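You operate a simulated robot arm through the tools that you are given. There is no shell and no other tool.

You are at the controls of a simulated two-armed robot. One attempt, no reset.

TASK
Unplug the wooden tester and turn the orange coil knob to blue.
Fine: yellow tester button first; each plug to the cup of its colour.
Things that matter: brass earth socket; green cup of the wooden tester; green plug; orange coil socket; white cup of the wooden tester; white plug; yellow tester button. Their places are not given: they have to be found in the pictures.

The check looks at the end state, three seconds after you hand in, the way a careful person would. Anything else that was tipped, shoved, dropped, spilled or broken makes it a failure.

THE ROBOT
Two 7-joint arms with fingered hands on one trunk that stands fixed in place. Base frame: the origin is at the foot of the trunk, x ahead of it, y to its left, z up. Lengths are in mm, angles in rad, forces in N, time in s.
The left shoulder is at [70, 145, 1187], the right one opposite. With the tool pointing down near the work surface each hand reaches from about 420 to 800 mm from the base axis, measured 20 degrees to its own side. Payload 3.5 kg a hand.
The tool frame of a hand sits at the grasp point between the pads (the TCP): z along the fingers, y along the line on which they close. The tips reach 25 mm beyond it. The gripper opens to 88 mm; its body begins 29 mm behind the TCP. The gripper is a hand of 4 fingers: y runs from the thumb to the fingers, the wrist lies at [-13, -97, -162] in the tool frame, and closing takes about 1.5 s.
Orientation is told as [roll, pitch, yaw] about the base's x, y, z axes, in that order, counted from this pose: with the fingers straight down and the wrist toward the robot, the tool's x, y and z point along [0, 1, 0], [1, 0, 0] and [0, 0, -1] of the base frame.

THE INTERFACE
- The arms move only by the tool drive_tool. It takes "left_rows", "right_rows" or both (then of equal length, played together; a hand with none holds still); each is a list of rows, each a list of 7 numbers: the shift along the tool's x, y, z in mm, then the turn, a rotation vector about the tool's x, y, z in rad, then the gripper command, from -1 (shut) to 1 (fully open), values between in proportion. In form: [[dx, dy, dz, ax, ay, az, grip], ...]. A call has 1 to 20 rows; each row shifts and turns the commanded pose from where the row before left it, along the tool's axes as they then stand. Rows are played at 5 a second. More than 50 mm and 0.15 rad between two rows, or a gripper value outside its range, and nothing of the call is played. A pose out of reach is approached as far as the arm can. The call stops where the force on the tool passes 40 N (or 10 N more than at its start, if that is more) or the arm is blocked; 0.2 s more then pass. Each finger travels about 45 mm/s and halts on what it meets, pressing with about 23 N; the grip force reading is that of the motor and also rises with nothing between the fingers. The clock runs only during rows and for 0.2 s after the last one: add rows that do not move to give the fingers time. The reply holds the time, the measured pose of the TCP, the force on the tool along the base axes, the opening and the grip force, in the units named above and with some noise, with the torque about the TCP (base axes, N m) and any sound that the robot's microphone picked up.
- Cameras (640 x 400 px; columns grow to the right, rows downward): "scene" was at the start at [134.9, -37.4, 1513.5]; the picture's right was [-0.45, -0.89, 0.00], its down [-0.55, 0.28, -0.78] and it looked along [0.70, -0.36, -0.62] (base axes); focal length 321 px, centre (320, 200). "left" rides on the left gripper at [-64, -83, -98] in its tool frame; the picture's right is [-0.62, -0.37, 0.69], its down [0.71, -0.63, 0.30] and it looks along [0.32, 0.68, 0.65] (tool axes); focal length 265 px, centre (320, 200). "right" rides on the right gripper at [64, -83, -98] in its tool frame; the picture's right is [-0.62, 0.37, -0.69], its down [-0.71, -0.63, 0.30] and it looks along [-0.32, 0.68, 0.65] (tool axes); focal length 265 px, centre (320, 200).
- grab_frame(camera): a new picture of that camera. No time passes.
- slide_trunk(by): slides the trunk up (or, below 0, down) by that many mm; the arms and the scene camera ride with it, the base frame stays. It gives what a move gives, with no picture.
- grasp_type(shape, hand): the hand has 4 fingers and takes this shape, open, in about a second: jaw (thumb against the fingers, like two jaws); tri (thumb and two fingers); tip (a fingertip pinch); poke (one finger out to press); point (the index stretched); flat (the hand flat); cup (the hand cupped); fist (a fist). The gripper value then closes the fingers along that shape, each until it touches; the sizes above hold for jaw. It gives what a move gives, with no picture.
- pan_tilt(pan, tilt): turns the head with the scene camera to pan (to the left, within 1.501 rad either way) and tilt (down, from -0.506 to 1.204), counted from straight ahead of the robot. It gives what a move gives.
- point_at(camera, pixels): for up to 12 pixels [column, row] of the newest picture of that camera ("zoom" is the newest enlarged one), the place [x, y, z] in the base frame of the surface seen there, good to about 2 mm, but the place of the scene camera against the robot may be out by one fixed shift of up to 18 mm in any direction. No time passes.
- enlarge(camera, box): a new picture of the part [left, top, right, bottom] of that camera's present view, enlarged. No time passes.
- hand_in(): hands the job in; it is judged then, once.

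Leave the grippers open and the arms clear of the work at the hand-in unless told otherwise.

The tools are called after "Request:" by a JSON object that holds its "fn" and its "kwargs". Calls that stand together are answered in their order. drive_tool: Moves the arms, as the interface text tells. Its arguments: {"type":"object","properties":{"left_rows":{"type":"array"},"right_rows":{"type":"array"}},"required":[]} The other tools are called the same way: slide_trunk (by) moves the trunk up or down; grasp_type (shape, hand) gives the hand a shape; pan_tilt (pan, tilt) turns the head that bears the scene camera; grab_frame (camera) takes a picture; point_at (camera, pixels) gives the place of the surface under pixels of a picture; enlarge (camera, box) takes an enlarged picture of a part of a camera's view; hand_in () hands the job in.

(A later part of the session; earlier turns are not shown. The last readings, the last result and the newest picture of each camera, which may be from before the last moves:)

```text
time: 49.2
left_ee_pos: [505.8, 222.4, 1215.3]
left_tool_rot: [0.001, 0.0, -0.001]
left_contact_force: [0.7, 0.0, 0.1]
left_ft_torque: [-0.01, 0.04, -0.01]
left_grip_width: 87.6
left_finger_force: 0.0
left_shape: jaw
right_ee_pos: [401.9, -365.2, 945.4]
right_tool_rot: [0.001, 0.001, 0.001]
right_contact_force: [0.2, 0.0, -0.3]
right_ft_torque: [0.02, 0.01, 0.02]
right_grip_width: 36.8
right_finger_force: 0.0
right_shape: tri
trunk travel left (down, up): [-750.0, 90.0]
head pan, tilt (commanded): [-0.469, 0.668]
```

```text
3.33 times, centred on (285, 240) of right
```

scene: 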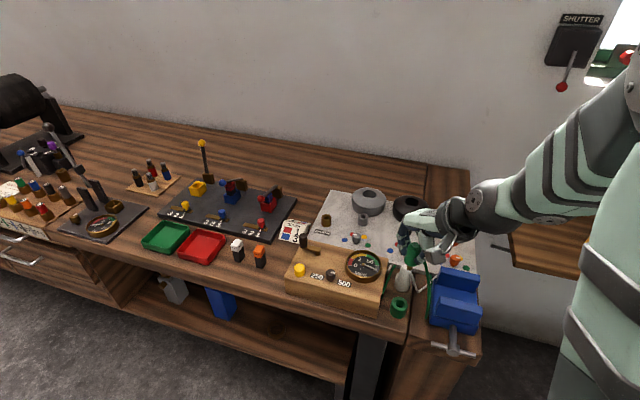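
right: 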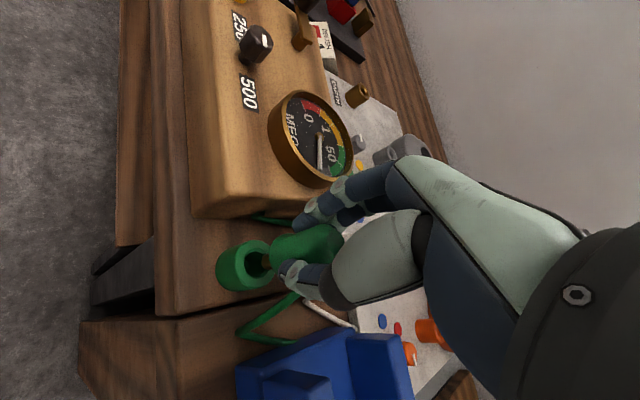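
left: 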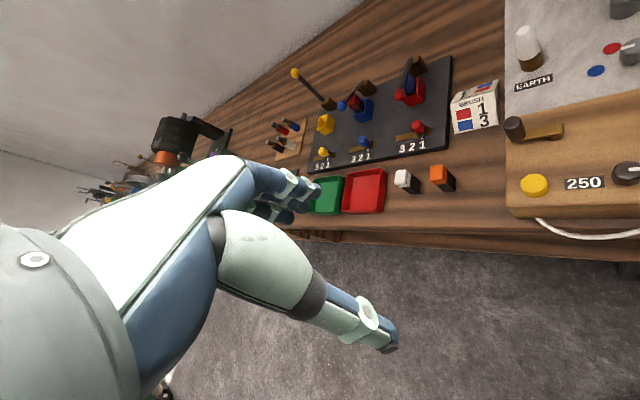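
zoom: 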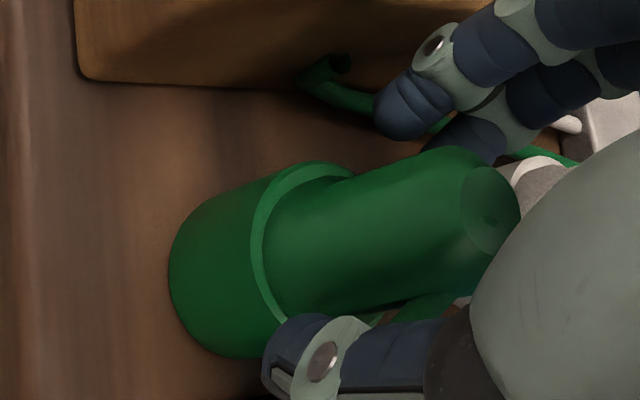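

Released and upright. Lifting straight up clear of both plugs, then checking.

Request:
{"fn": "drive_tool", "kwargs": {"right_rows": [[0, 0, -8, 0, 0, 0, -0.15], [0, 0, -12, 0, 0, 0, -0.15], [0, 0, -20, 0, 0, 0, -0.15], [0, 0, -25, 0, 0, 0, -0.15], [0, 0, -30, 0, 0, 0, -0.15], [0, 0, -30, 0, 0, 0, -0.15], [0, 0, 0, 0, 0, 0, -0.15]]}}

Request:
{"fn": "grab_frame", "kwargs": {"camera": "right"}}

Request:
{"fn": "enlarge", "kwargs": {"camera": "scene", "box": [340, 180, 500, 330]}}

```text
time: 50.8
left_ee_pos: [506.5, 221.6, 1215.3]
left_tool_rot: [-0.001, -0.001, -0.001]
left_contact_force: [0.8, 0.6, -0.8]
left_ft_torque: [-0.01, 0.02, 0.01]
left_grip_width: 87.4
left_finger_force: 0.0
left_shape: jaw
right_ee_pos: [400.1, -366.0, 1072.2]
right_tool_rot: [0.001, 0.002, 0.0]
right_contact_force: [-0.4, 0.4, -0.2]
right_ft_torque: [0.0, -0.01, -0.04]
right_grip_width: 37.0
right_finger_force: 0.1
right_shape: tri
trunk travel left (down, up): [-750.0, 90.0]
head pan, tilt (commanded): [-0.469, 0.668]
```

```text
taken
```

right: 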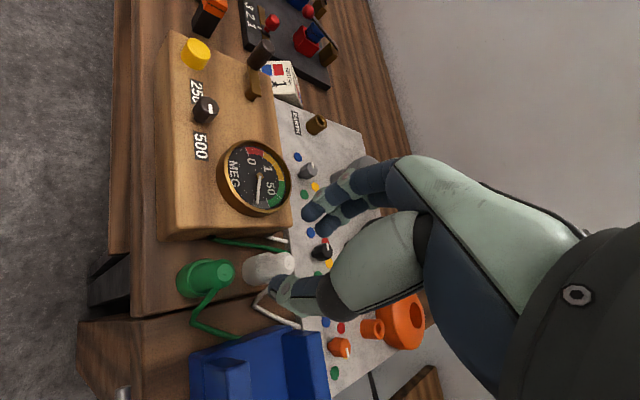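

```text
2.67 times, centred on (420, 255) of scene
```

zoom: 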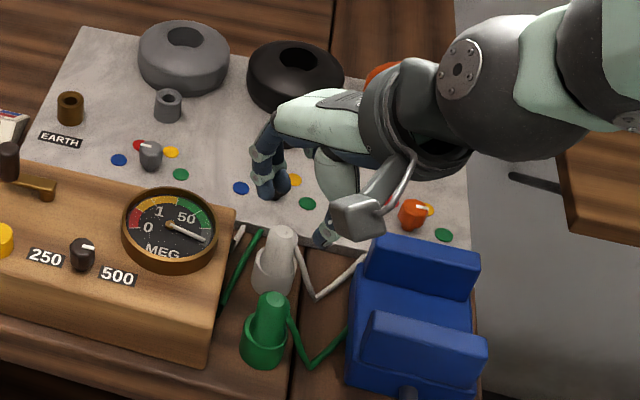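

Both plugs stand in their matching cups. Now the orange knob: moving the hand to view it from above, keeping high over the vise.

Request:
{"fn": "drive_tool", "kwargs": {"right_rows": [[-20, 2, 0, 0, 0, 0, -0.15], [-25, 2, 0, 0, 0, 0, -0.15], [-25, 2, 0, 0, 0, 0, -0.15], [-25, 2, 0, 0, 0, 0, -0.15], [-25, 2, 0, 0, 0, 0, -0.15], [-25, 2, 0, 0, 0, 0, -0.15], [-25, 2, 0, 0, 0, 0, -0.15], [0, 0, 0, 0, 0, 0, -0.15]]}}

Request:
{"fn": "grab_frame", "kwargs": {"camera": "right"}}

Request:
{"fn": "grab_frame", "kwargs": {"camera": "scene"}}

```text
time: 52.6
left_ee_pos: [505.6, 222.8, 1214.5]
left_tool_rot: [0.0, 0.0, 0.0]
left_contact_force: [-0.7, 1.4, 0.3]
left_ft_torque: [-0.01, 0.0, 0.0]
left_grip_width: 87.4
left_finger_force: 0.0
left_shape: jaw
right_ee_pos: [415.3, -534.5, 1070.7]
right_tool_rot: [-0.002, 0.001, 0.0]
right_contact_force: [-0.3, -1.3, 0.3]
right_ft_torque: [-0.01, -0.03, -0.01]
right_grip_width: 37.1
right_finger_force: 0.0
right_shape: tri
trunk travel left (down, up): [-750.0, 90.0]
head pan, tilt (commanded): [-0.469, 0.668]
```

```text
taken
```

right: 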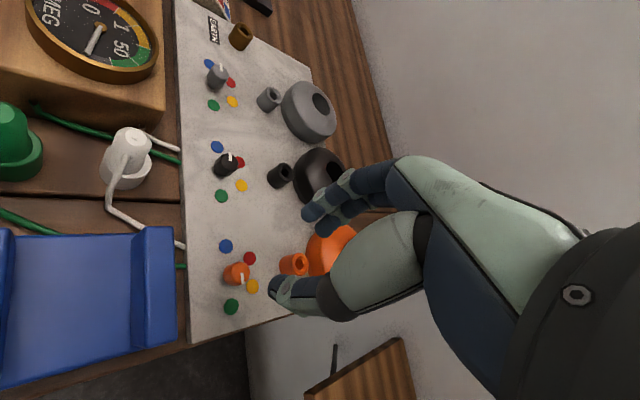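

```text
taken
```

scene: 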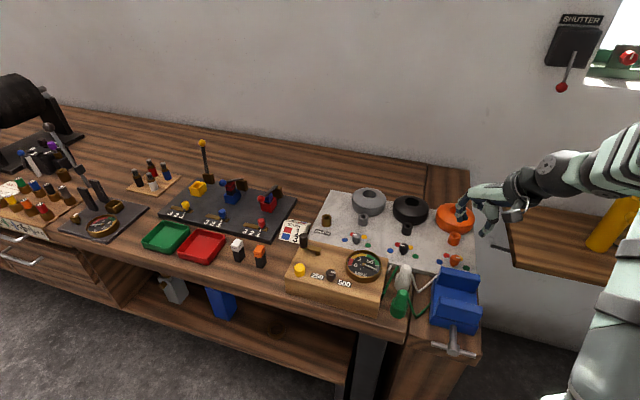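

Enlarging around the orange knob (237,273) and measuring knob, dots and vise edge.

Request:
{"fn": "enlarge", "kwargs": {"camera": "right", "box": [190, 220, 290, 330]}}

Request:
{"fn": "point_at", "kwargs": {"camera": "right", "pixels": [[226, 246], [249, 258], [252, 286], [231, 306], [240, 272], [238, 268], [242, 279], [230, 278], [246, 270], [175, 232], [187, 340], [172, 300]]}}

Request:
{"fn": "enlarge", "kwargs": {"camera": "scene", "box": [420, 220, 500, 290]}}

```text
3.64 times, centred on (240, 275) of right
```

zoom: 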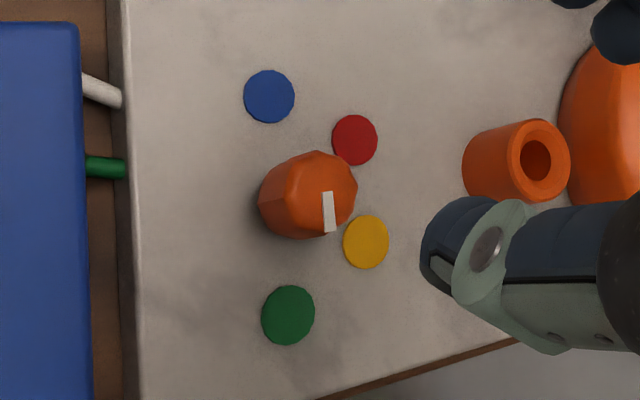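

```text
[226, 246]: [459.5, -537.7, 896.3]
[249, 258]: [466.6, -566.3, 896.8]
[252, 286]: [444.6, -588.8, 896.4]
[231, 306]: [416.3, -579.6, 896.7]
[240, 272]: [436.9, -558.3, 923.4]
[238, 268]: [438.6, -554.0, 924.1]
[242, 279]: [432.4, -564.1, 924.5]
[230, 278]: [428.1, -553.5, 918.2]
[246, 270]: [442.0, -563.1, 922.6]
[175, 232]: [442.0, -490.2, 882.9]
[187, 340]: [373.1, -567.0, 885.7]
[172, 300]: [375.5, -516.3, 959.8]
```

```text
5.71 times, centred on (460, 255) of scene
```

zoom: 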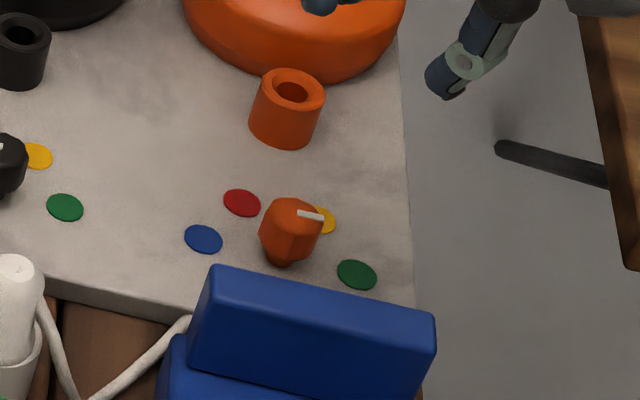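

Dots: blue (459.5,-537.7), red (466.6,-566.3), yellow (444.6,-588.8), green (416.3,-579.6); knob centre ≈ (436,-558.6), top z 924. The white mark runs toward (429,-565), i.e. toward green (−133°). Blue is at +42°, so the knob must turn ~175° counter-clockwise (seen from above) past yellow and red. I'll test the yaw range of the hand in free air first: turn counter-clockwise by ~1.05 rad.

Request:
{"fn": "drive_tool", "kwargs": {"right_rows": [[0, 0, -2, 0, 0, -0.15, -0.15], [0, 0, -2, 0, 0, -0.15, -0.15], [0, 0, 0, 0, 0, -0.15, -0.15], [0, 0, 0, 0, 0, -0.15, -0.15], [0, 0, 0, 0, 0, -0.15, -0.15], [0, 0, 0, 0, 0, -0.15, -0.15], [0, 0, 0, 0, 0, -0.15, -0.15], [0, 0, 0, 0, 0, 0, -0.15]]}}

Request:
{"fn": "grab_frame", "kwargs": {"camera": "right"}}

Request:
{"fn": "grab_frame", "kwargs": {"camera": "scene"}}

```text
time: 54.4
left_ee_pos: [505.6, 222.6, 1214.8]
left_tool_rot: [0.0, 0.0, -0.002]
left_contact_force: [-0.9, -0.5, 0.1]
left_ft_torque: [0.02, -0.04, 0.01]
left_grip_width: 87.4
left_finger_force: 0.1
left_shape: jaw
right_ee_pos: [415.4, -535.0, 1074.9]
right_tool_rot: [0.0, 0.001, 1.05]
right_contact_force: [-0.6, -0.3, 0.3]
right_ft_torque: [0.02, 0.05, 0.02]
right_grip_width: 36.9
right_finger_force: 0.0
right_shape: tri
trunk travel left (down, up): [-750.0, 90.0]
head pan, tilt (commanded): [-0.469, 0.668]
```

```text
taken
```

right: 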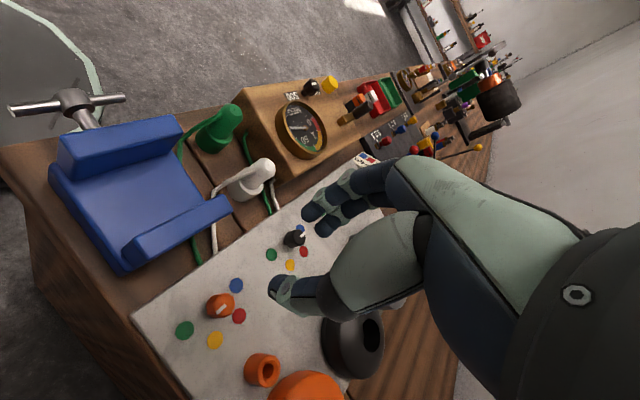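

```text
taken
```

scene: 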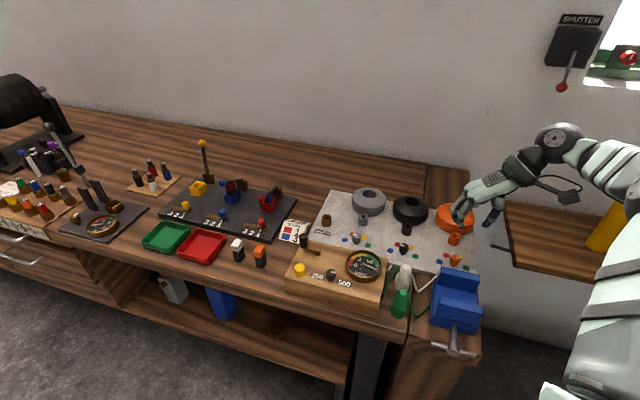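

Yaw +1.05 is fully reached. Let me confirm the knob mark from this viewpoint and test further turning to ~+1.6 rad.

Request:
{"fn": "enlarge", "kwargs": {"camera": "right", "box": [160, 260, 280, 360]}}

Request:
{"fn": "drive_tool", "kwargs": {"right_rows": [[0, 0, 0, 0, 0, -0.15, -0.15], [0, 0, 0, 0, 0, -0.15, -0.15], [0, 0, 0, 0, 0, -0.15, -0.15], [0, 0, 0, 0, 0, -0.1, -0.15], [0, 0, 0, 0, 0, 0, -0.15]]}}

Request:
{"fn": "grab_frame", "kwargs": {"camera": "scene"}}

Request:
{"fn": "grab_frame", "kwargs": {"camera": "right"}}

```text
4.00 times, centred on (220, 310) of right
```

zoom: 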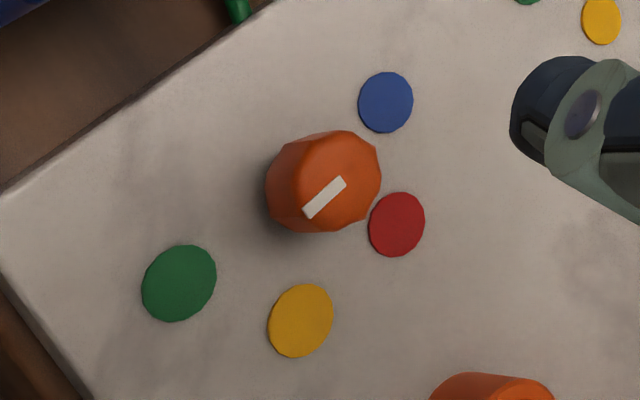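

```text
time: 55.0
left_ee_pos: [506.9, 223.4, 1213.9]
left_tool_rot: [0.0, 0.001, -0.003]
left_contact_force: [-0.1, 0.2, 0.1]
left_ft_torque: [-0.04, -0.02, 0.02]
left_grip_width: 87.7
left_finger_force: 0.2
left_shape: jaw
right_ee_pos: [420.9, -536.6, 1073.4]
right_tool_rot: [-0.011, -0.005, 1.29]
right_contact_force: [0.1, -1.0, -3.9]
right_ft_torque: [0.41, -0.33, 0.09]
right_grip_width: 36.8
right_finger_force: 0.0
right_shape: tri
trunk travel left (down, up): [-750.0, 90.0]
head pan, tilt (commanded): [-0.469, 0.668]
stopped in row 2 (right hand): the force on the tool passed its limit at 112 N (the readings are from after the stop); the commanded pose is now the measured one
```

```text
taken
```

scene: 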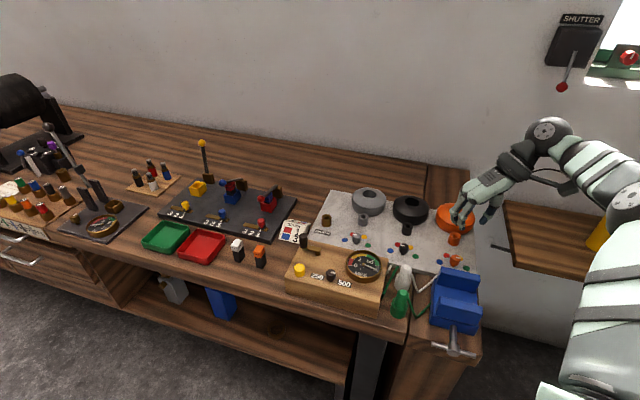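

```text
taken
```

right: 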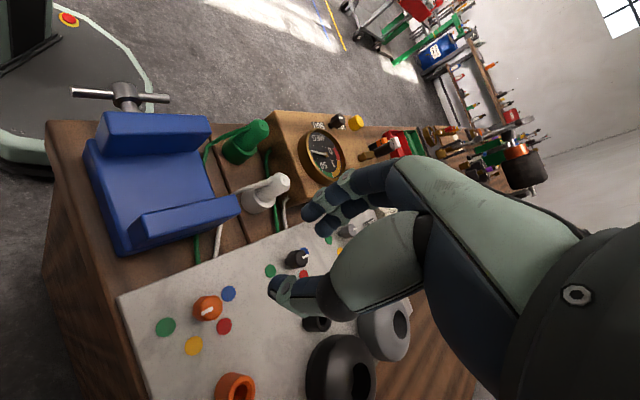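

The turn stopped at yaw 1.29 with a force spike of 112 N — probably the wrist/camera bracket meeting its own forearm. I'll not go beyond ~1.0 rad. First turn back to ~yaw 0.9, then look around to the right to make sure nothing was bumped.

Request:
{"fn": "drive_tool", "kwargs": {"right_rows": [[0, 0, 0, 0, 0, 0.1, -0.15], [0, 0, 0, 0, 0, 0.15, -0.15], [0, 0, 0, 0, 0, 0.14, -0.15], [0, 0, 0, 0, 0, 0, -0.15]]}}

Request:
{"fn": "pan_tilt", "kwargs": {"pan": -0.9, "tilt": 0.668}}

Request:
{"fn": "grab_frame", "kwargs": {"camera": "scene"}}

```text
time: 56.0
left_ee_pos: [505.2, 221.9, 1214.0]
left_tool_rot: [0.001, -0.001, -0.002]
left_contact_force: [-1.1, -0.3, -1.0]
left_ft_torque: [-0.01, 0.02, 0.02]
left_grip_width: 87.4
left_finger_force: 0.0
left_shape: jaw
right_ee_pos: [420.0, -536.2, 1073.2]
right_tool_rot: [-0.006, -0.009, 0.9]
right_contact_force: [0.4, -0.5, 0.8]
right_ft_torque: [0.02, -0.02, 0.0]
right_grip_width: 36.8
right_finger_force: 0.0
right_shape: tri
trunk travel left (down, up): [-750.0, 90.0]
head pan, tilt (commanded): [-0.469, 0.668]
```

```text
time: 56.9
left_ee_pos: [505.1, 222.7, 1214.8]
left_tool_rot: [0.0, -0.001, 0.0]
left_contact_force: [0.1, -0.3, -0.8]
left_ft_torque: [-0.02, -0.02, -0.01]
left_grip_width: 87.5
left_finger_force: 0.1
left_shape: jaw
right_ee_pos: [418.7, -537.6, 1073.8]
right_tool_rot: [-0.006, -0.01, 0.899]
right_contact_force: [-0.3, -0.6, -0.2]
right_ft_torque: [-0.04, 0.01, 0.0]
right_grip_width: 37.1
right_finger_force: 0.1
right_shape: tri
trunk travel left (down, up): [-750.0, 90.0]
head pan, tilt (commanded): [-0.901, 0.668]
```

```text
taken
```

scene: 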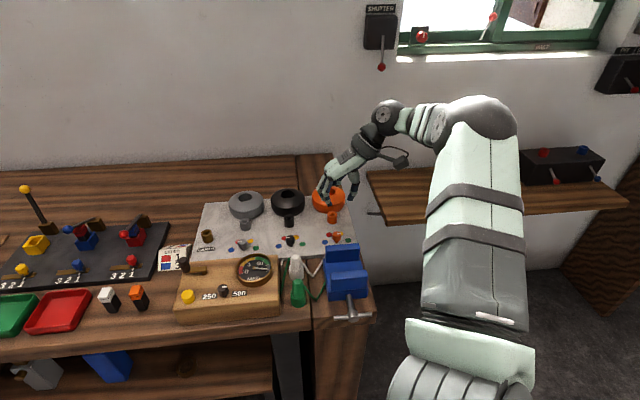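

No bench item appears disturbed (I'll recheck the right-hand shelf later). Now turning back to yaw ≈ −0.1 to begin the first stroke, with the opening at 37 mm.

Request:
{"fn": "drive_tool", "kwargs": {"right_rows": [[0, 0, 0, 0, 0, 0.143, -0.15], [0, 0, 0, 0, 0, 0.143, -0.15], [0, 0, 0, 0, 0, 0.143, -0.15], [0, 0, 0, 0, 0, 0.143, -0.15], [0, 0, 0, 0, 0, 0.143, -0.15], [0, 0, 0, 0, 0, 0.143, -0.15], [0, 0, 0, 0, 0, 0.142, -0.15], [0, 0, 0, 0, 0, 0, -0.15]]}}

Request:
{"fn": "grab_frame", "kwargs": {"camera": "right"}}

Request:
{"fn": "grab_frame", "kwargs": {"camera": "scene"}}

```text
time: 58.7
left_ee_pos: [506.1, 220.7, 1214.6]
left_tool_rot: [0.0, 0.0, 0.0]
left_contact_force: [0.4, -0.2, -0.7]
left_ft_torque: [0.0, 0.01, 0.02]
left_grip_width: 88.0
left_finger_force: 0.0
left_shape: jaw
right_ee_pos: [418.8, -536.4, 1074.4]
right_tool_rot: [0.004, -0.011, -0.101]
right_contact_force: [1.6, 0.1, 0.4]
right_ft_torque: [-0.01, -0.02, 0.03]
right_grip_width: 37.1
right_finger_force: 0.2
right_shape: tri
trunk travel left (down, up): [-750.0, 90.0]
head pan, tilt (commanded): [-0.901, 0.668]
```

```text
taken
```

right: 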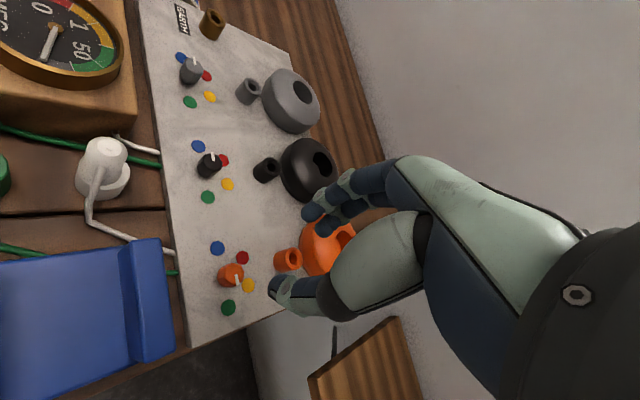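

```text
taken
```

scene: 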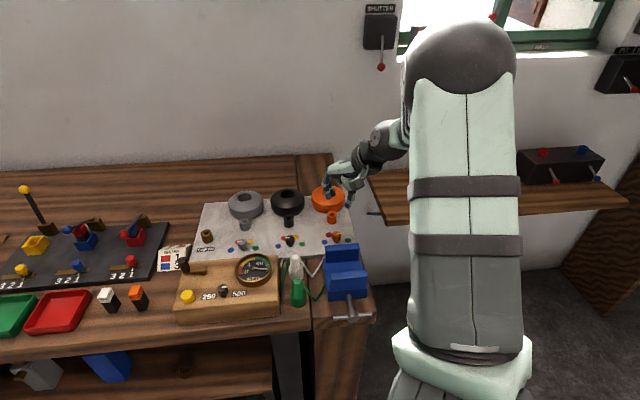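

Positioning above the knob at (436,-558.6), z ≈ 985, then re-measuring.

Request:
{"fn": "drive_tool", "kwargs": {"right_rows": [[-8.8, 9.2, 0, 0, 0, 0, -0.15], [-8.8, 9.2, 9, 0, 0, 0, -0.15], [0, 0, 20, 0, 0, 0, -0.15], [0, 0, 20, 0, 0, 0, -0.15], [0, 0, 20, 0, 0, 0, -0.15], [0, 0, 20, 0, 0, 0, -0.15], [0, 0, 0, 0, 0, 0, -0.15]]}}

Request:
{"fn": "grab_frame", "kwargs": {"camera": "right"}}

Request:
{"fn": "enlarge", "kwargs": {"camera": "right", "box": [160, 160, 380, 350]}}

Request:
{"fn": "enlarge", "kwargs": {"camera": "scene", "box": [280, 150, 420, 330]}}

```text
time: 60.3
left_ee_pos: [506.1, 223.3, 1214.9]
left_tool_rot: [0.0, 0.0, -0.002]
left_contact_force: [0.0, 0.1, -0.6]
left_ft_torque: [-0.02, 0.01, 0.0]
left_grip_width: 87.6
left_finger_force: 0.1
left_shape: jaw
right_ee_pos: [437.2, -553.7, 984.4]
right_tool_rot: [0.002, -0.012, -0.101]
right_contact_force: [0.1, 0.2, 0.0]
right_ft_torque: [-0.02, 0.0, 0.0]
right_grip_width: 37.0
right_finger_force: 0.0
right_shape: tri
trunk travel left (down, up): [-750.0, 90.0]
head pan, tilt (commanded): [-0.901, 0.668]
```

```text
taken
```

right: 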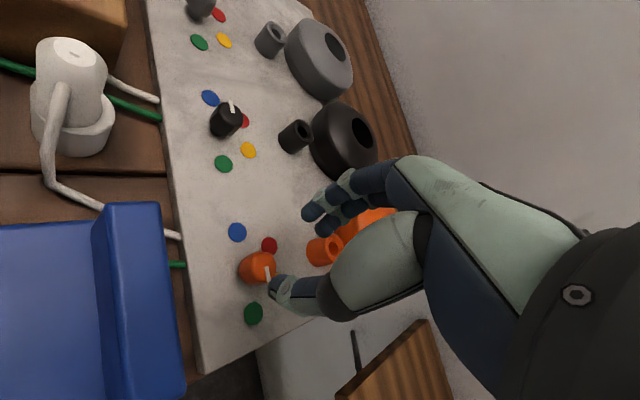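

```text
2.11 times, centred on (270, 255) of right
```

zoom: 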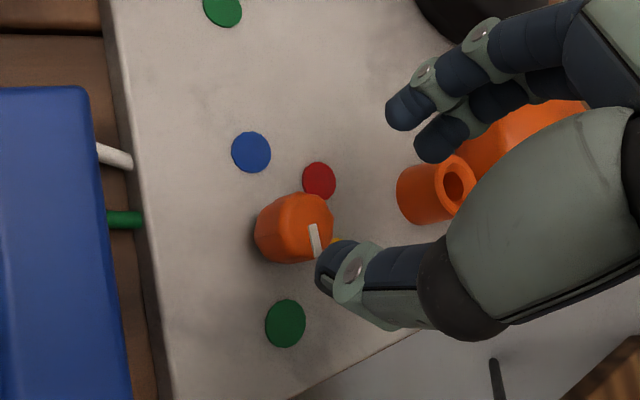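

```text
2.22 times, centred on (350, 240) of scene
```

zoom: 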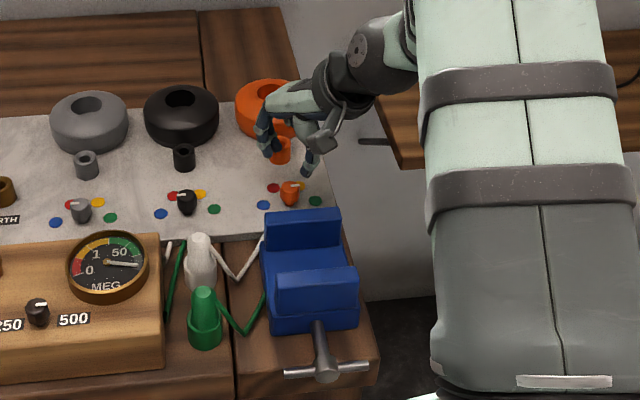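

Measuring the knob top and sides, fingertips and vise edge in this close view.

Request:
{"fn": "point_at", "kwargs": {"camera": "right", "pixels": [[265, 268], [262, 256], [273, 262], [274, 276], [262, 278], [256, 268], [243, 270], [250, 282], [310, 212], [324, 228], [273, 287], [165, 240]]}}

Request:
{"fn": "enlarge", "kwargs": {"camera": "right", "box": [225, 230, 305, 310]}}

```text
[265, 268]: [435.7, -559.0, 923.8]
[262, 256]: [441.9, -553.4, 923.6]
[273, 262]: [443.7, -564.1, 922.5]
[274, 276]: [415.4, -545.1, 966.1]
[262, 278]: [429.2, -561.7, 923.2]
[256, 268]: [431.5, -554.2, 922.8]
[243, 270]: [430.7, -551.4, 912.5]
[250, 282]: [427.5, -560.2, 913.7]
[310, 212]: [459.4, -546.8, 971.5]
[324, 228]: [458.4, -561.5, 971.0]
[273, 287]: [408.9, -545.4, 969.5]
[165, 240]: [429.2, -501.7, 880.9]
```

```text
5.00 times, centred on (265, 270) of right
```

zoom: 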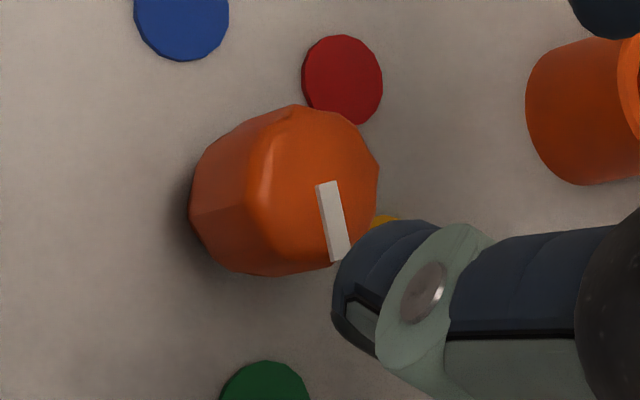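

Knob top centre ≈ (436.3,-559). Shifting −1.5 mm in tool x and descending to TCP z ≈ 929 around the knob.

Request:
{"fn": "drive_tool", "kwargs": {"right_rows": [[-1.5, 0, 0, 0, 0, 0, -0.15], [0, 0, 12, 0, 0, 0, -0.15], [0, 0, 12, 0, 0, 0, -0.15], [0, 0, 12, 0, 0, 0, -0.15], [0, 0, 10, 0, 0, 0, -0.15], [0, 0, 9, 0, 0, 0, -0.15], [0, 0, 0, 0, 0, 0, -0.15]]}}

Request:
{"fn": "enlarge", "kwargs": {"camera": "right", "box": [200, 160, 380, 330]}}

Request:
{"fn": "enlarge", "kwargs": {"camera": "scene", "box": [280, 150, 420, 330]}}

```text
time: 61.9
left_ee_pos: [506.0, 222.9, 1214.8]
left_tool_rot: [0.0, 0.0, -0.001]
left_contact_force: [0.5, 0.7, -0.7]
left_ft_torque: [0.01, 0.03, 0.0]
left_grip_width: 87.7
left_finger_force: 0.1
left_shape: jaw
right_ee_pos: [438.1, -556.1, 929.5]
right_tool_rot: [0.002, -0.011, -0.099]
right_contact_force: [-0.3, -0.4, -0.2]
right_ft_torque: [-0.02, 0.01, 0.01]
right_grip_width: 36.9
right_finger_force: 0.0
right_shape: tri
trunk travel left (down, up): [-750.0, 90.0]
head pan, tilt (commanded): [-0.901, 0.668]
```

```text
2.35 times, centred on (290, 245) of right
```

zoom: 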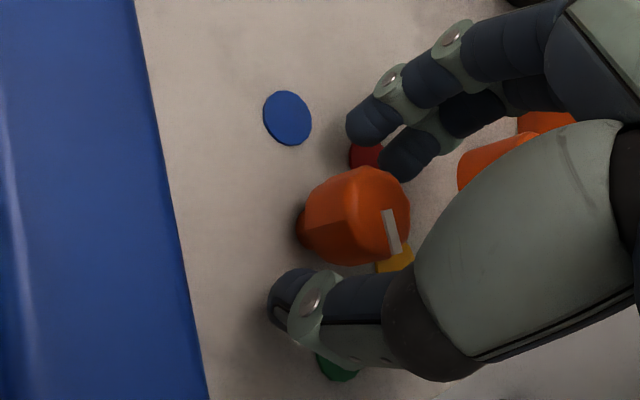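

```text
2.22 times, centred on (350, 240) of scene
```

zoom: 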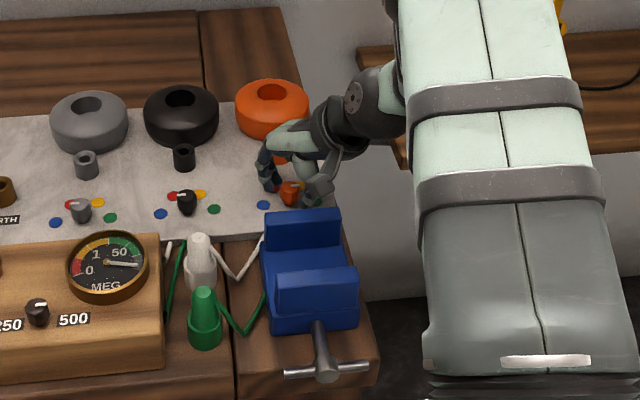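

The knob is between thumb and fingers. Closing gently.

Request:
{"fn": "drive_tool", "kwargs": {"right_rows": [[0, 0, 0, 0, 0, 0, -0.4], [0, 0, 0, 0, 0, 0, -0.7], [0, 0, 0, 0, 0, 0, -1], [0, 0, 0, 0, 0, 0, -1], [0, 0, 0, 0, 0, 0, -1], [0, 0, 0, 0, 0, 0, -1]]}}

Request:
{"fn": "enlarge", "kwargs": {"camera": "right", "box": [200, 160, 380, 330]}}

```text
time: 63.3
left_ee_pos: [506.3, 222.7, 1214.5]
left_tool_rot: [0.0, -0.001, 0.0]
left_contact_force: [-0.9, -0.1, 0.1]
left_ft_torque: [-0.02, -0.04, -0.01]
left_grip_width: 87.7
left_finger_force: 0.1
left_shape: jaw
right_ee_pos: [437.8, -555.3, 929.3]
right_tool_rot: [0.002, -0.011, -0.098]
right_contact_force: [-0.7, 2.6, -2.6]
right_ft_torque: [0.06, 0.01, 0.04]
right_grip_width: 13.4
right_finger_force: 22.8
right_shape: tri
trunk travel left (down, up): [-750.0, 90.0]
head pan, tilt (commanded): [-0.901, 0.668]
```

```text
2.35 times, centred on (290, 245) of right
```

zoom: 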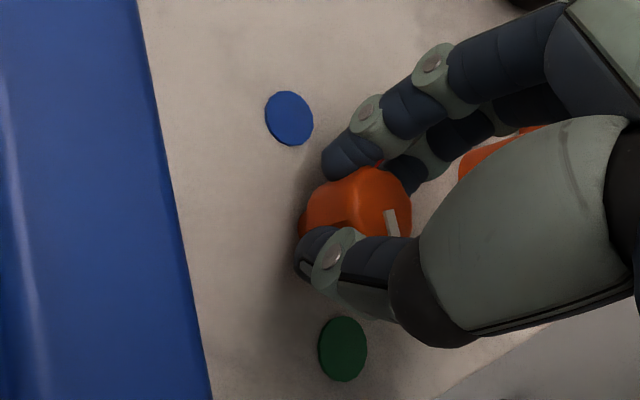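

Gripped with negligible side force. Turning counter-clockwise in 0.1 rad rows (pivoting around the knob), first 0.5 rad, then checking.

Request:
{"fn": "drive_tool", "kwargs": {"right_rows": [[0.05, -0.3, 0, 0, 0, -0.1, -1], [0.05, -0.3, 0, 0, 0, -0.1, -1], [0.05, -0.3, 0, 0, 0, -0.1, -1], [0.05, -0.3, 0, 0, 0, -0.1, -1], [0.05, -0.3, 0, 0, 0, -0.1, -1], [0, 0, 0, 0, 0, 0, -1]]}}

Request:
{"fn": "enlarge", "kwargs": {"camera": "right", "box": [200, 160, 380, 330]}}

Request:
{"fn": "enlarge", "kwargs": {"camera": "scene", "box": [300, 200, 380, 280]}}

```text
time: 64.7
left_ee_pos: [506.7, 224.4, 1215.2]
left_tool_rot: [-0.001, 0.0, 0.0]
left_contact_force: [0.8, -0.2, -0.7]
left_ft_torque: [-0.02, -0.01, -0.01]
left_grip_width: 87.5
left_finger_force: 0.1
left_shape: jaw
right_ee_pos: [435.7, -557.7, 929.3]
right_tool_rot: [-0.004, -0.01, 0.401]
right_contact_force: [0.5, -0.8, 0.1]
right_ft_torque: [-0.02, -0.03, 0.0]
right_grip_width: 13.0
right_finger_force: 22.8
right_shape: tri
trunk travel left (down, up): [-750.0, 90.0]
head pan, tilt (commanded): [-0.901, 0.668]
```

```text
2.35 times, centred on (290, 245) of right
```

zoom: 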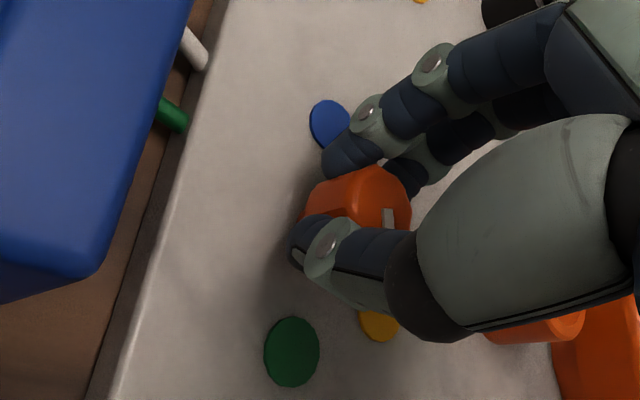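

```text
5.00 times, centred on (340, 240) of scene
```

zoom: 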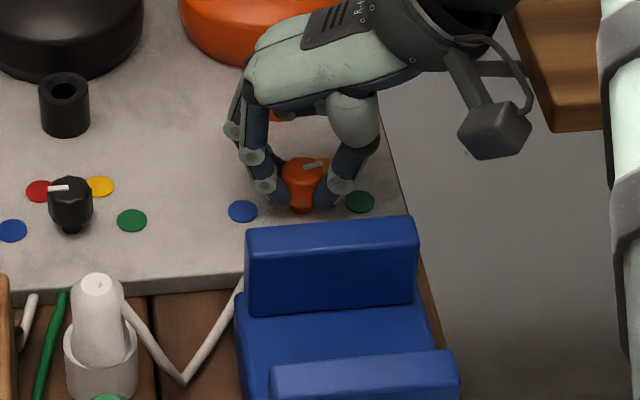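

The knob turns with the hand (torque ≈ 0). Continuing 0.5 rad more.

Request:
{"fn": "drive_tool", "kwargs": {"right_rows": [[0.05, -0.3, 0, 0, 0, -0.1, -1], [0.05, -0.3, 0, 0, 0, -0.1, -1], [0.05, -0.3, 0, 0, 0, -0.1, -1], [0.05, -0.3, 0, 0, 0, -0.1, -1], [0.05, -0.3, 0, 0, 0, -0.1, -1], [0, 0, 0, 0, 0, 0, -1]]}}

Request:
{"fn": "enlarge", "kwargs": {"camera": "right", "box": [200, 160, 380, 330]}}

Request:
{"fn": "enlarge", "kwargs": {"camera": "scene", "box": [300, 200, 380, 280]}}

```text
time: 66.1
left_ee_pos: [506.6, 222.5, 1213.8]
left_tool_rot: [0.001, 0.0, -0.001]
left_contact_force: [0.5, 0.4, 0.6]
left_ft_torque: [0.03, -0.02, 0.01]
left_grip_width: 87.9
left_finger_force: 0.1
left_shape: jaw
right_ee_pos: [435.0, -557.9, 930.4]
right_tool_rot: [-0.007, -0.007, 0.9]
right_contact_force: [3.3, -4.1, 2.1]
right_ft_torque: [-0.08, -0.05, -0.01]
right_grip_width: 13.1
right_finger_force: 23.0
right_shape: tri
trunk travel left (down, up): [-750.0, 90.0]
head pan, tilt (commanded): [-0.901, 0.668]
```

```text
2.35 times, centred on (290, 245) of right
```

zoom: 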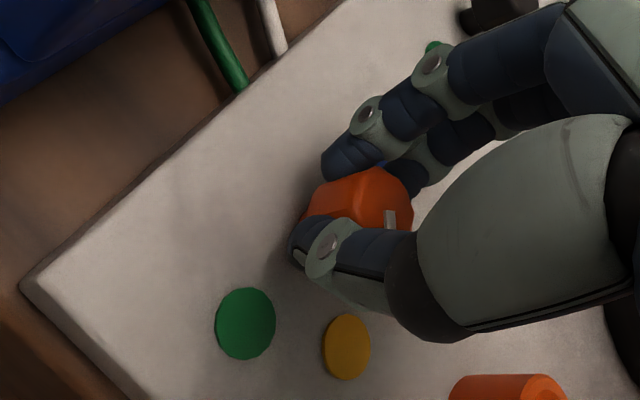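

```text
5.00 times, centred on (340, 240) of scene
```

zoom: 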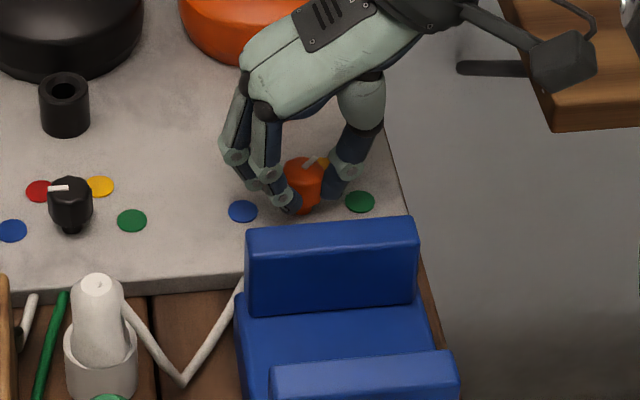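

Mark should now be at yellow. Releasing, lifting 35 mm, and checking the knob.

Request:
{"fn": "drive_tool", "kwargs": {"right_rows": [[0, 0, 0, 0, 0, 0, -0.7], [0, 0, 0, 0, 0, 0, -0.4], [0, 0, 0, 0, 0, 0, -0.15], [0, 0, 0, 0, 0, 0, -0.15], [0, 0, -10, 0, 0, 0, -0.15], [0, 0, -12, 0, 0, 0, -0.15], [0, 0, -13, 0, 0, 0, -0.15], [0, 0, 0, 0, 0, 0, -0.15]]}}

Request:
{"fn": "enlarge", "kwargs": {"camera": "right", "box": [180, 180, 360, 340]}}

Request:
{"fn": "enlarge", "kwargs": {"camera": "scene", "box": [300, 200, 380, 280]}}

```text
time: 67.9
left_ee_pos: [505.5, 222.1, 1215.4]
left_tool_rot: [0.001, 0.001, 0.001]
left_contact_force: [-0.1, 0.1, 0.1]
left_ft_torque: [0.0, -0.01, 0.01]
left_grip_width: 87.5
left_finger_force: 0.0
left_shape: jaw
right_ee_pos: [434.0, -555.9, 965.5]
right_tool_rot: [-0.008, -0.01, 0.901]
right_contact_force: [-0.1, 0.1, 0.4]
right_ft_torque: [0.02, 0.0, -0.01]
right_grip_width: 37.0
right_finger_force: 0.1
right_shape: tri
trunk travel left (down, up): [-750.0, 90.0]
head pan, tilt (commanded): [-0.901, 0.668]
```

```text
2.50 times, centred on (270, 260) of right
```

zoom: 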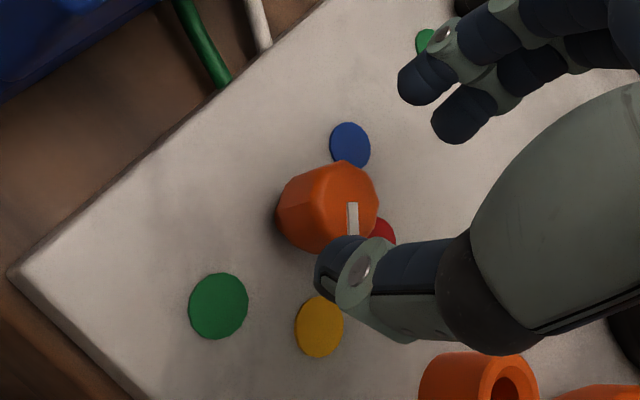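

```text
5.00 times, centred on (340, 240) of scene
```

zoom: 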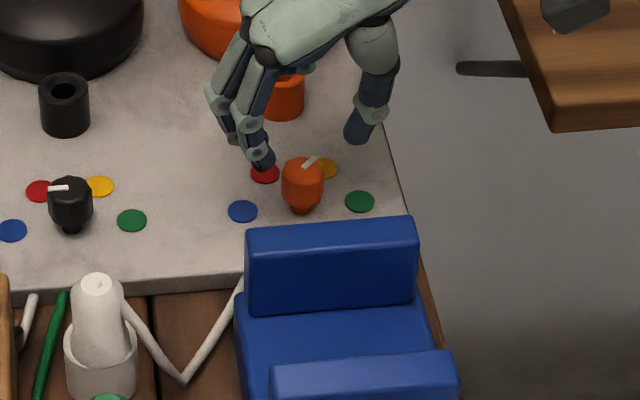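

The mark has moved to yellow and stays. Turning the open hand back 1.0 rad above the knob, then lowering again.

Request:
{"fn": "drive_tool", "kwargs": {"right_rows": [[-0.07, 0.43, 0, 0, 0, 0.143, -0.15], [-0.07, 0.43, 0, 0, 0, 0.143, -0.15], [-0.07, 0.43, 0, 0, 0, 0.143, -0.15], [-0.07, 0.43, 0, 0, 0, 0.143, -0.15], [-0.07, 0.43, 0, 0, 0, 0.143, -0.15], [-0.07, 0.43, 0, 0, 0, 0.143, -0.15], [-0.07, 0.43, 0, 0, 0, 0.142, -0.15], [0, 0, 0, 0, 0, 0, -0.15]]}}

Request:
{"fn": "grab_frame", "kwargs": {"camera": "right"}}

Request:
{"fn": "enlarge", "kwargs": {"camera": "right", "box": [200, 180, 360, 310]}}

```text
time: 69.7
left_ee_pos: [505.3, 222.9, 1214.4]
left_tool_rot: [0.0, 0.001, 0.001]
left_contact_force: [0.8, -0.4, 0.5]
left_ft_torque: [0.02, 0.01, -0.01]
left_grip_width: 87.5
left_finger_force: 0.1
left_shape: jaw
right_ee_pos: [437.2, -557.3, 965.2]
right_tool_rot: [0.001, -0.01, -0.102]
right_contact_force: [-0.1, -0.5, -0.1]
right_ft_torque: [-0.03, -0.01, -0.03]
right_grip_width: 37.2
right_finger_force: 0.0
right_shape: tri
trunk travel left (down, up): [-750.0, 90.0]
head pan, tilt (commanded): [-0.901, 0.668]
```

```text
taken
```

right: 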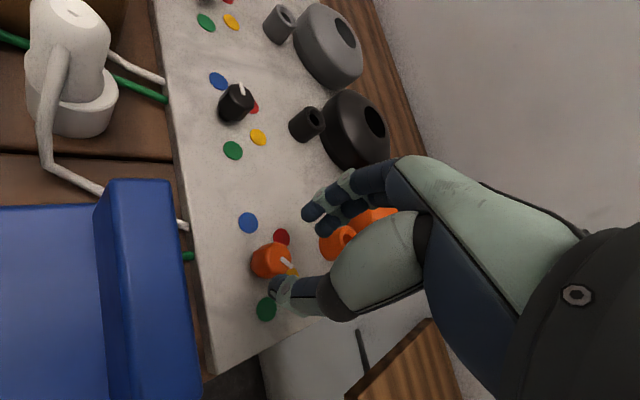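

```text
3.08 times, centred on (280, 245) of right
```

zoom: 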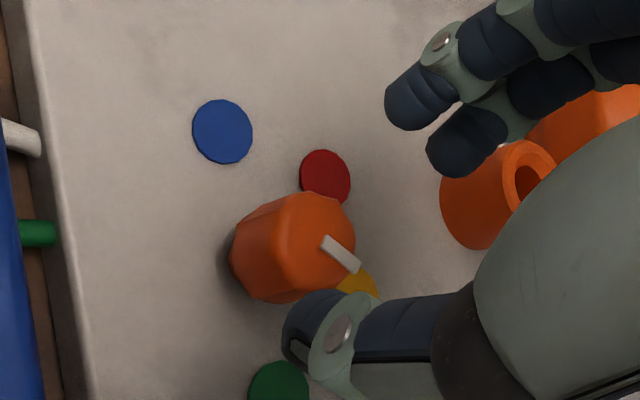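

Mark on yellow. Lowering 36 mm and gripping for the second stroke.

Request:
{"fn": "drive_tool", "kwargs": {"right_rows": [[0, 0, 12, 0, 0, 0, -0.15], [0, 0, 12, 0, 0, 0, -0.15], [0, 0, 12, 0, 0, 0, -0.15], [0, 0, 0, 0, 0, 0, -0.15], [0, 0, 0, 0, 0, 0, -0.4], [0, 0, 0, 0, 0, 0, -0.7], [0, 0, 0, 0, 0, 0, -1], [0, 0, 0, 0, 0, 0, -1], [0, 0, 0, 0, 0, 0, -1], [0, 0, 0, 0, 0, 0, -1]]}}

Request:
{"fn": "enlarge", "kwargs": {"camera": "right", "box": [200, 160, 380, 330]}}

```text
time: 71.9
left_ee_pos: [506.0, 222.8, 1214.4]
left_tool_rot: [-0.001, 0.002, 0.001]
left_contact_force: [0.2, 0.3, 0.3]
left_ft_torque: [-0.02, 0.0, -0.02]
left_grip_width: 87.5
left_finger_force: 0.1
left_shape: jaw
right_ee_pos: [437.9, -556.3, 927.8]
right_tool_rot: [0.003, -0.011, -0.1]
right_contact_force: [-1.1, 2.3, -2.9]
right_ft_torque: [0.05, -0.01, -0.01]
right_grip_width: 13.7
right_finger_force: 22.5
right_shape: tri
trunk travel left (down, up): [-750.0, 90.0]
head pan, tilt (commanded): [-0.901, 0.668]
```

```text
2.35 times, centred on (290, 245) of right
```

zoom: 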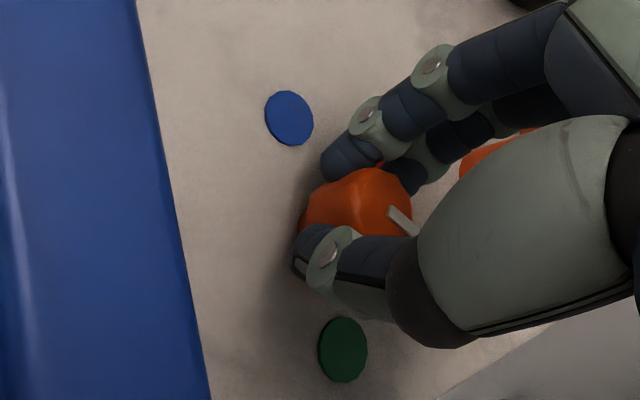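

Gripped again. Second stroke: turning counter-clockwise 1.02 rad.

Request:
{"fn": "drive_tool", "kwargs": {"right_rows": [[0.05, -0.3, 0, 0, 0, -0.1, -1], [0.05, -0.3, 0, 0, 0, -0.1, -1], [0.05, -0.3, 0, 0, 0, -0.1, -1], [0.05, -0.3, 0, 0, 0, -0.1, -1], [0.05, -0.3, 0, 0, 0, -0.1, -1], [0.05, -0.3, 0, 0, 0, -0.1, -1], [0.05, -0.3, 0, 0, 0, -0.1, -1], [0.05, -0.3, 0, 0, 0, -0.1, -1], [0.05, -0.3, 0, 0, 0, -0.1, -1], [0.05, -0.3, 0, 0, 0, -0.12, -1], [0, 0, 0, 0, 0, 0, -1]]}}

Request:
{"fn": "enlarge", "kwargs": {"camera": "right", "box": [200, 160, 380, 330]}}

Request:
{"fn": "enlarge", "kwargs": {"camera": "scene", "box": [300, 200, 380, 280]}}

```text
time: 74.3
left_ee_pos: [506.4, 222.8, 1215.2]
left_tool_rot: [-0.001, -0.002, -0.001]
left_contact_force: [-0.9, 0.0, -0.4]
left_ft_torque: [0.02, 0.03, 0.01]
left_grip_width: 87.6
left_finger_force: 0.0
left_shape: jaw
right_ee_pos: [434.1, -556.2, 929.4]
right_tool_rot: [-0.009, -0.009, 0.92]
right_contact_force: [1.9, -3.7, 4.7]
right_ft_torque: [-0.05, -0.09, -0.05]
right_grip_width: 13.4
right_finger_force: 22.8
right_shape: tri
trunk travel left (down, up): [-750.0, 90.0]
head pan, tilt (commanded): [-0.901, 0.668]
```

```text
2.35 times, centred on (290, 245) of right
```

zoom: 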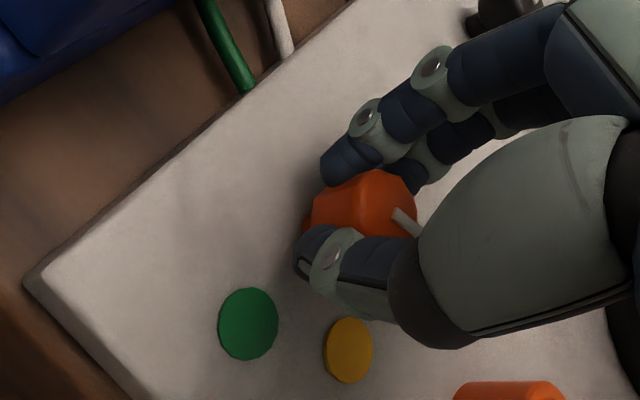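

```text
5.00 times, centred on (340, 240) of scene
```

zoom: 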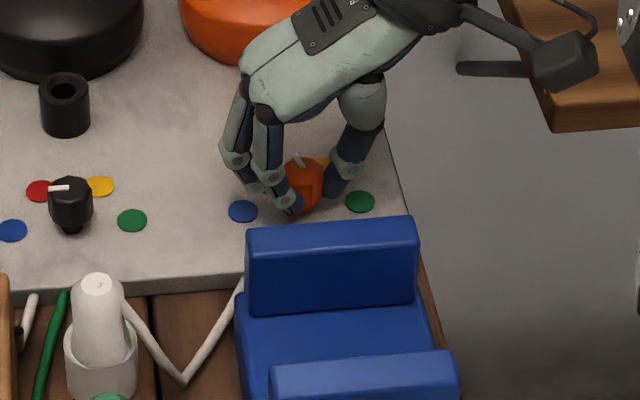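

Mark now points toward red. Releasing, lifting 35 mm, and turning the hand back.

Request:
{"fn": "drive_tool", "kwargs": {"right_rows": [[0, 0, 0, 0, 0, 0, -0.7], [0, 0, 0, 0, 0, 0, -0.4], [0, 0, 0, 0, 0, 0, -0.15], [0, 0, 0, 0, 0, 0, -0.15], [0, 0, -10, 0, 0, 0, -0.15], [0, 0, -12, 0, 0, 0, -0.15], [0, 0, -13, 0, 0, 0, -0.15], [0, 0, 0, 0, 0, 0, -0.15], [-0.07, 0.43, 0, 0, 0, 0.145, -0.15], [-0.07, 0.43, 0, 0, 0, 0.145, -0.15], [-0.07, 0.43, 0, 0, 0, 0.145, -0.15], [-0.07, 0.43, 0, 0, 0, 0.145, -0.15], [-0.07, 0.43, 0, 0, 0, 0.145, -0.15], [-0.07, 0.43, 0, 0, 0, 0.145, -0.15], [-0.07, 0.43, 0, 0, 0, 0.15, -0.15], [0, 0, 0, 0, 0, 0, -0.15]]}}

Request:
{"fn": "grab_frame", "kwargs": {"camera": "right"}}

Request:
{"fn": "enlarge", "kwargs": {"camera": "right", "box": [200, 180, 360, 310]}}

```text
time: 77.7
left_ee_pos: [506.1, 222.1, 1215.0]
left_tool_rot: [0.0, 0.0, 0.0]
left_contact_force: [-0.8, 0.3, 0.1]
left_ft_torque: [0.0, -0.01, 0.0]
left_grip_width: 87.7
left_finger_force: 0.0
left_shape: jaw
right_ee_pos: [436.2, -555.6, 963.4]
right_tool_rot: [0.003, -0.009, -0.101]
right_contact_force: [0.2, -0.6, 0.0]
right_ft_torque: [0.01, -0.02, 0.03]
right_grip_width: 37.1
right_finger_force: 0.1
right_shape: tri
trunk travel left (down, up): [-750.0, 90.0]
head pan, tilt (commanded): [-0.901, 0.668]
```

```text
taken
```

right: 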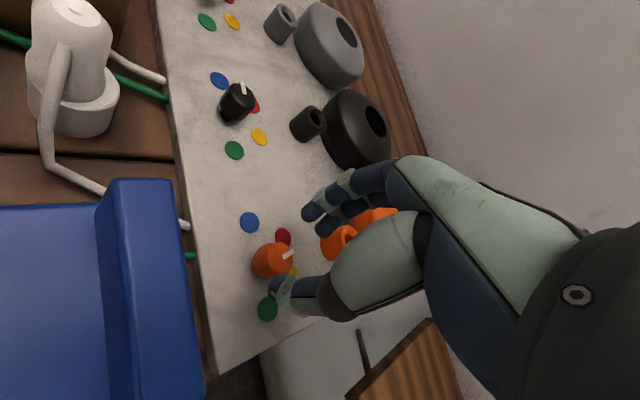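

```text
3.08 times, centred on (280, 245) of right
```

zoom: 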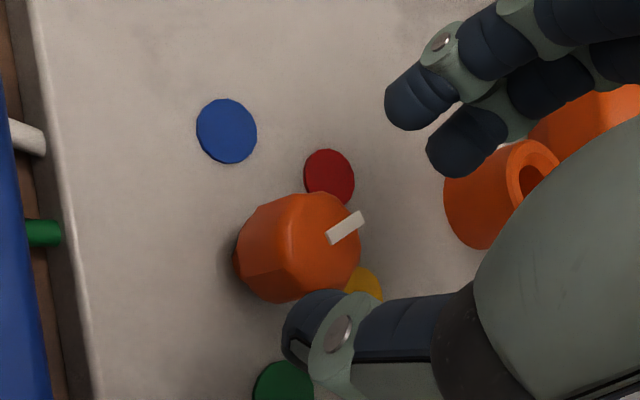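

Measuring the mark direction: tick ends at (332,237) and (359,217) of the enlarged picture.

Request:
{"fn": "point_at", "kwargs": {"camera": "zoom", "pixels": [[332, 237], [345, 228], [358, 218], [310, 245], [295, 225], [330, 205], [310, 280], [327, 175], [226, 130]]}}

```text
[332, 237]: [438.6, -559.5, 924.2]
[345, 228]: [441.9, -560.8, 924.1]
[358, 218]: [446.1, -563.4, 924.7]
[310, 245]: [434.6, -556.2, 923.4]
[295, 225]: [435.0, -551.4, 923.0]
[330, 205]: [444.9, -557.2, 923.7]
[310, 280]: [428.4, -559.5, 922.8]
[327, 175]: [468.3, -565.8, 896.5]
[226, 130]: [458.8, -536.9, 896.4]
```

The mark points to about −25° (red is −14°, blue +42°), so I need ≈ 67° more. I'll start the third stroke from yaw −0.2: turn back another 0.1, lower and grip.

Request:
{"fn": "drive_tool", "kwargs": {"right_rows": [[-0.05, 0.3, 0, 0, 0, 0.1, -0.15], [0, 0, 12, 0, 0, 0, -0.15], [0, 0, 12, 0, 0, 0, -0.15], [0, 0, 12, 0, 0, 0, -0.15], [0, 0, 0, 0, 0, 0, -0.15], [0, 0, 0, 0, 0, 0, -0.4], [0, 0, 0, 0, 0, 0, -0.7], [0, 0, 0, 0, 0, 0, -1], [0, 0, 0, 0, 0, 0, -1], [0, 0, 0, 0, 0, 0, -1], [0, 0, 0, 0, 0, 0, -1]]}}

Request:
{"fn": "enlarge", "kwargs": {"camera": "right", "box": [200, 160, 380, 330]}}

```text
time: 80.1
left_ee_pos: [505.2, 222.7, 1213.3]
left_tool_rot: [0.0, -0.001, -0.001]
left_contact_force: [0.0, 0.0, 0.3]
left_ft_torque: [-0.02, 0.01, 0.02]
left_grip_width: 87.4
left_finger_force: 0.1
left_shape: jaw
right_ee_pos: [437.5, -553.6, 926.5]
right_tool_rot: [0.003, -0.01, -0.197]
right_contact_force: [0.4, 3.3, -2.0]
right_ft_torque: [0.05, -0.06, 0.03]
right_grip_width: 13.1
right_finger_force: 22.7
right_shape: tri
trunk travel left (down, up): [-750.0, 90.0]
head pan, tilt (commanded): [-0.901, 0.668]
```

```text
2.35 times, centred on (290, 245) of right
```

zoom: 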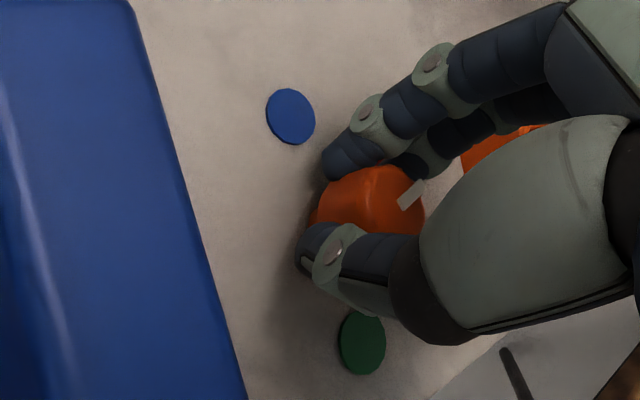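

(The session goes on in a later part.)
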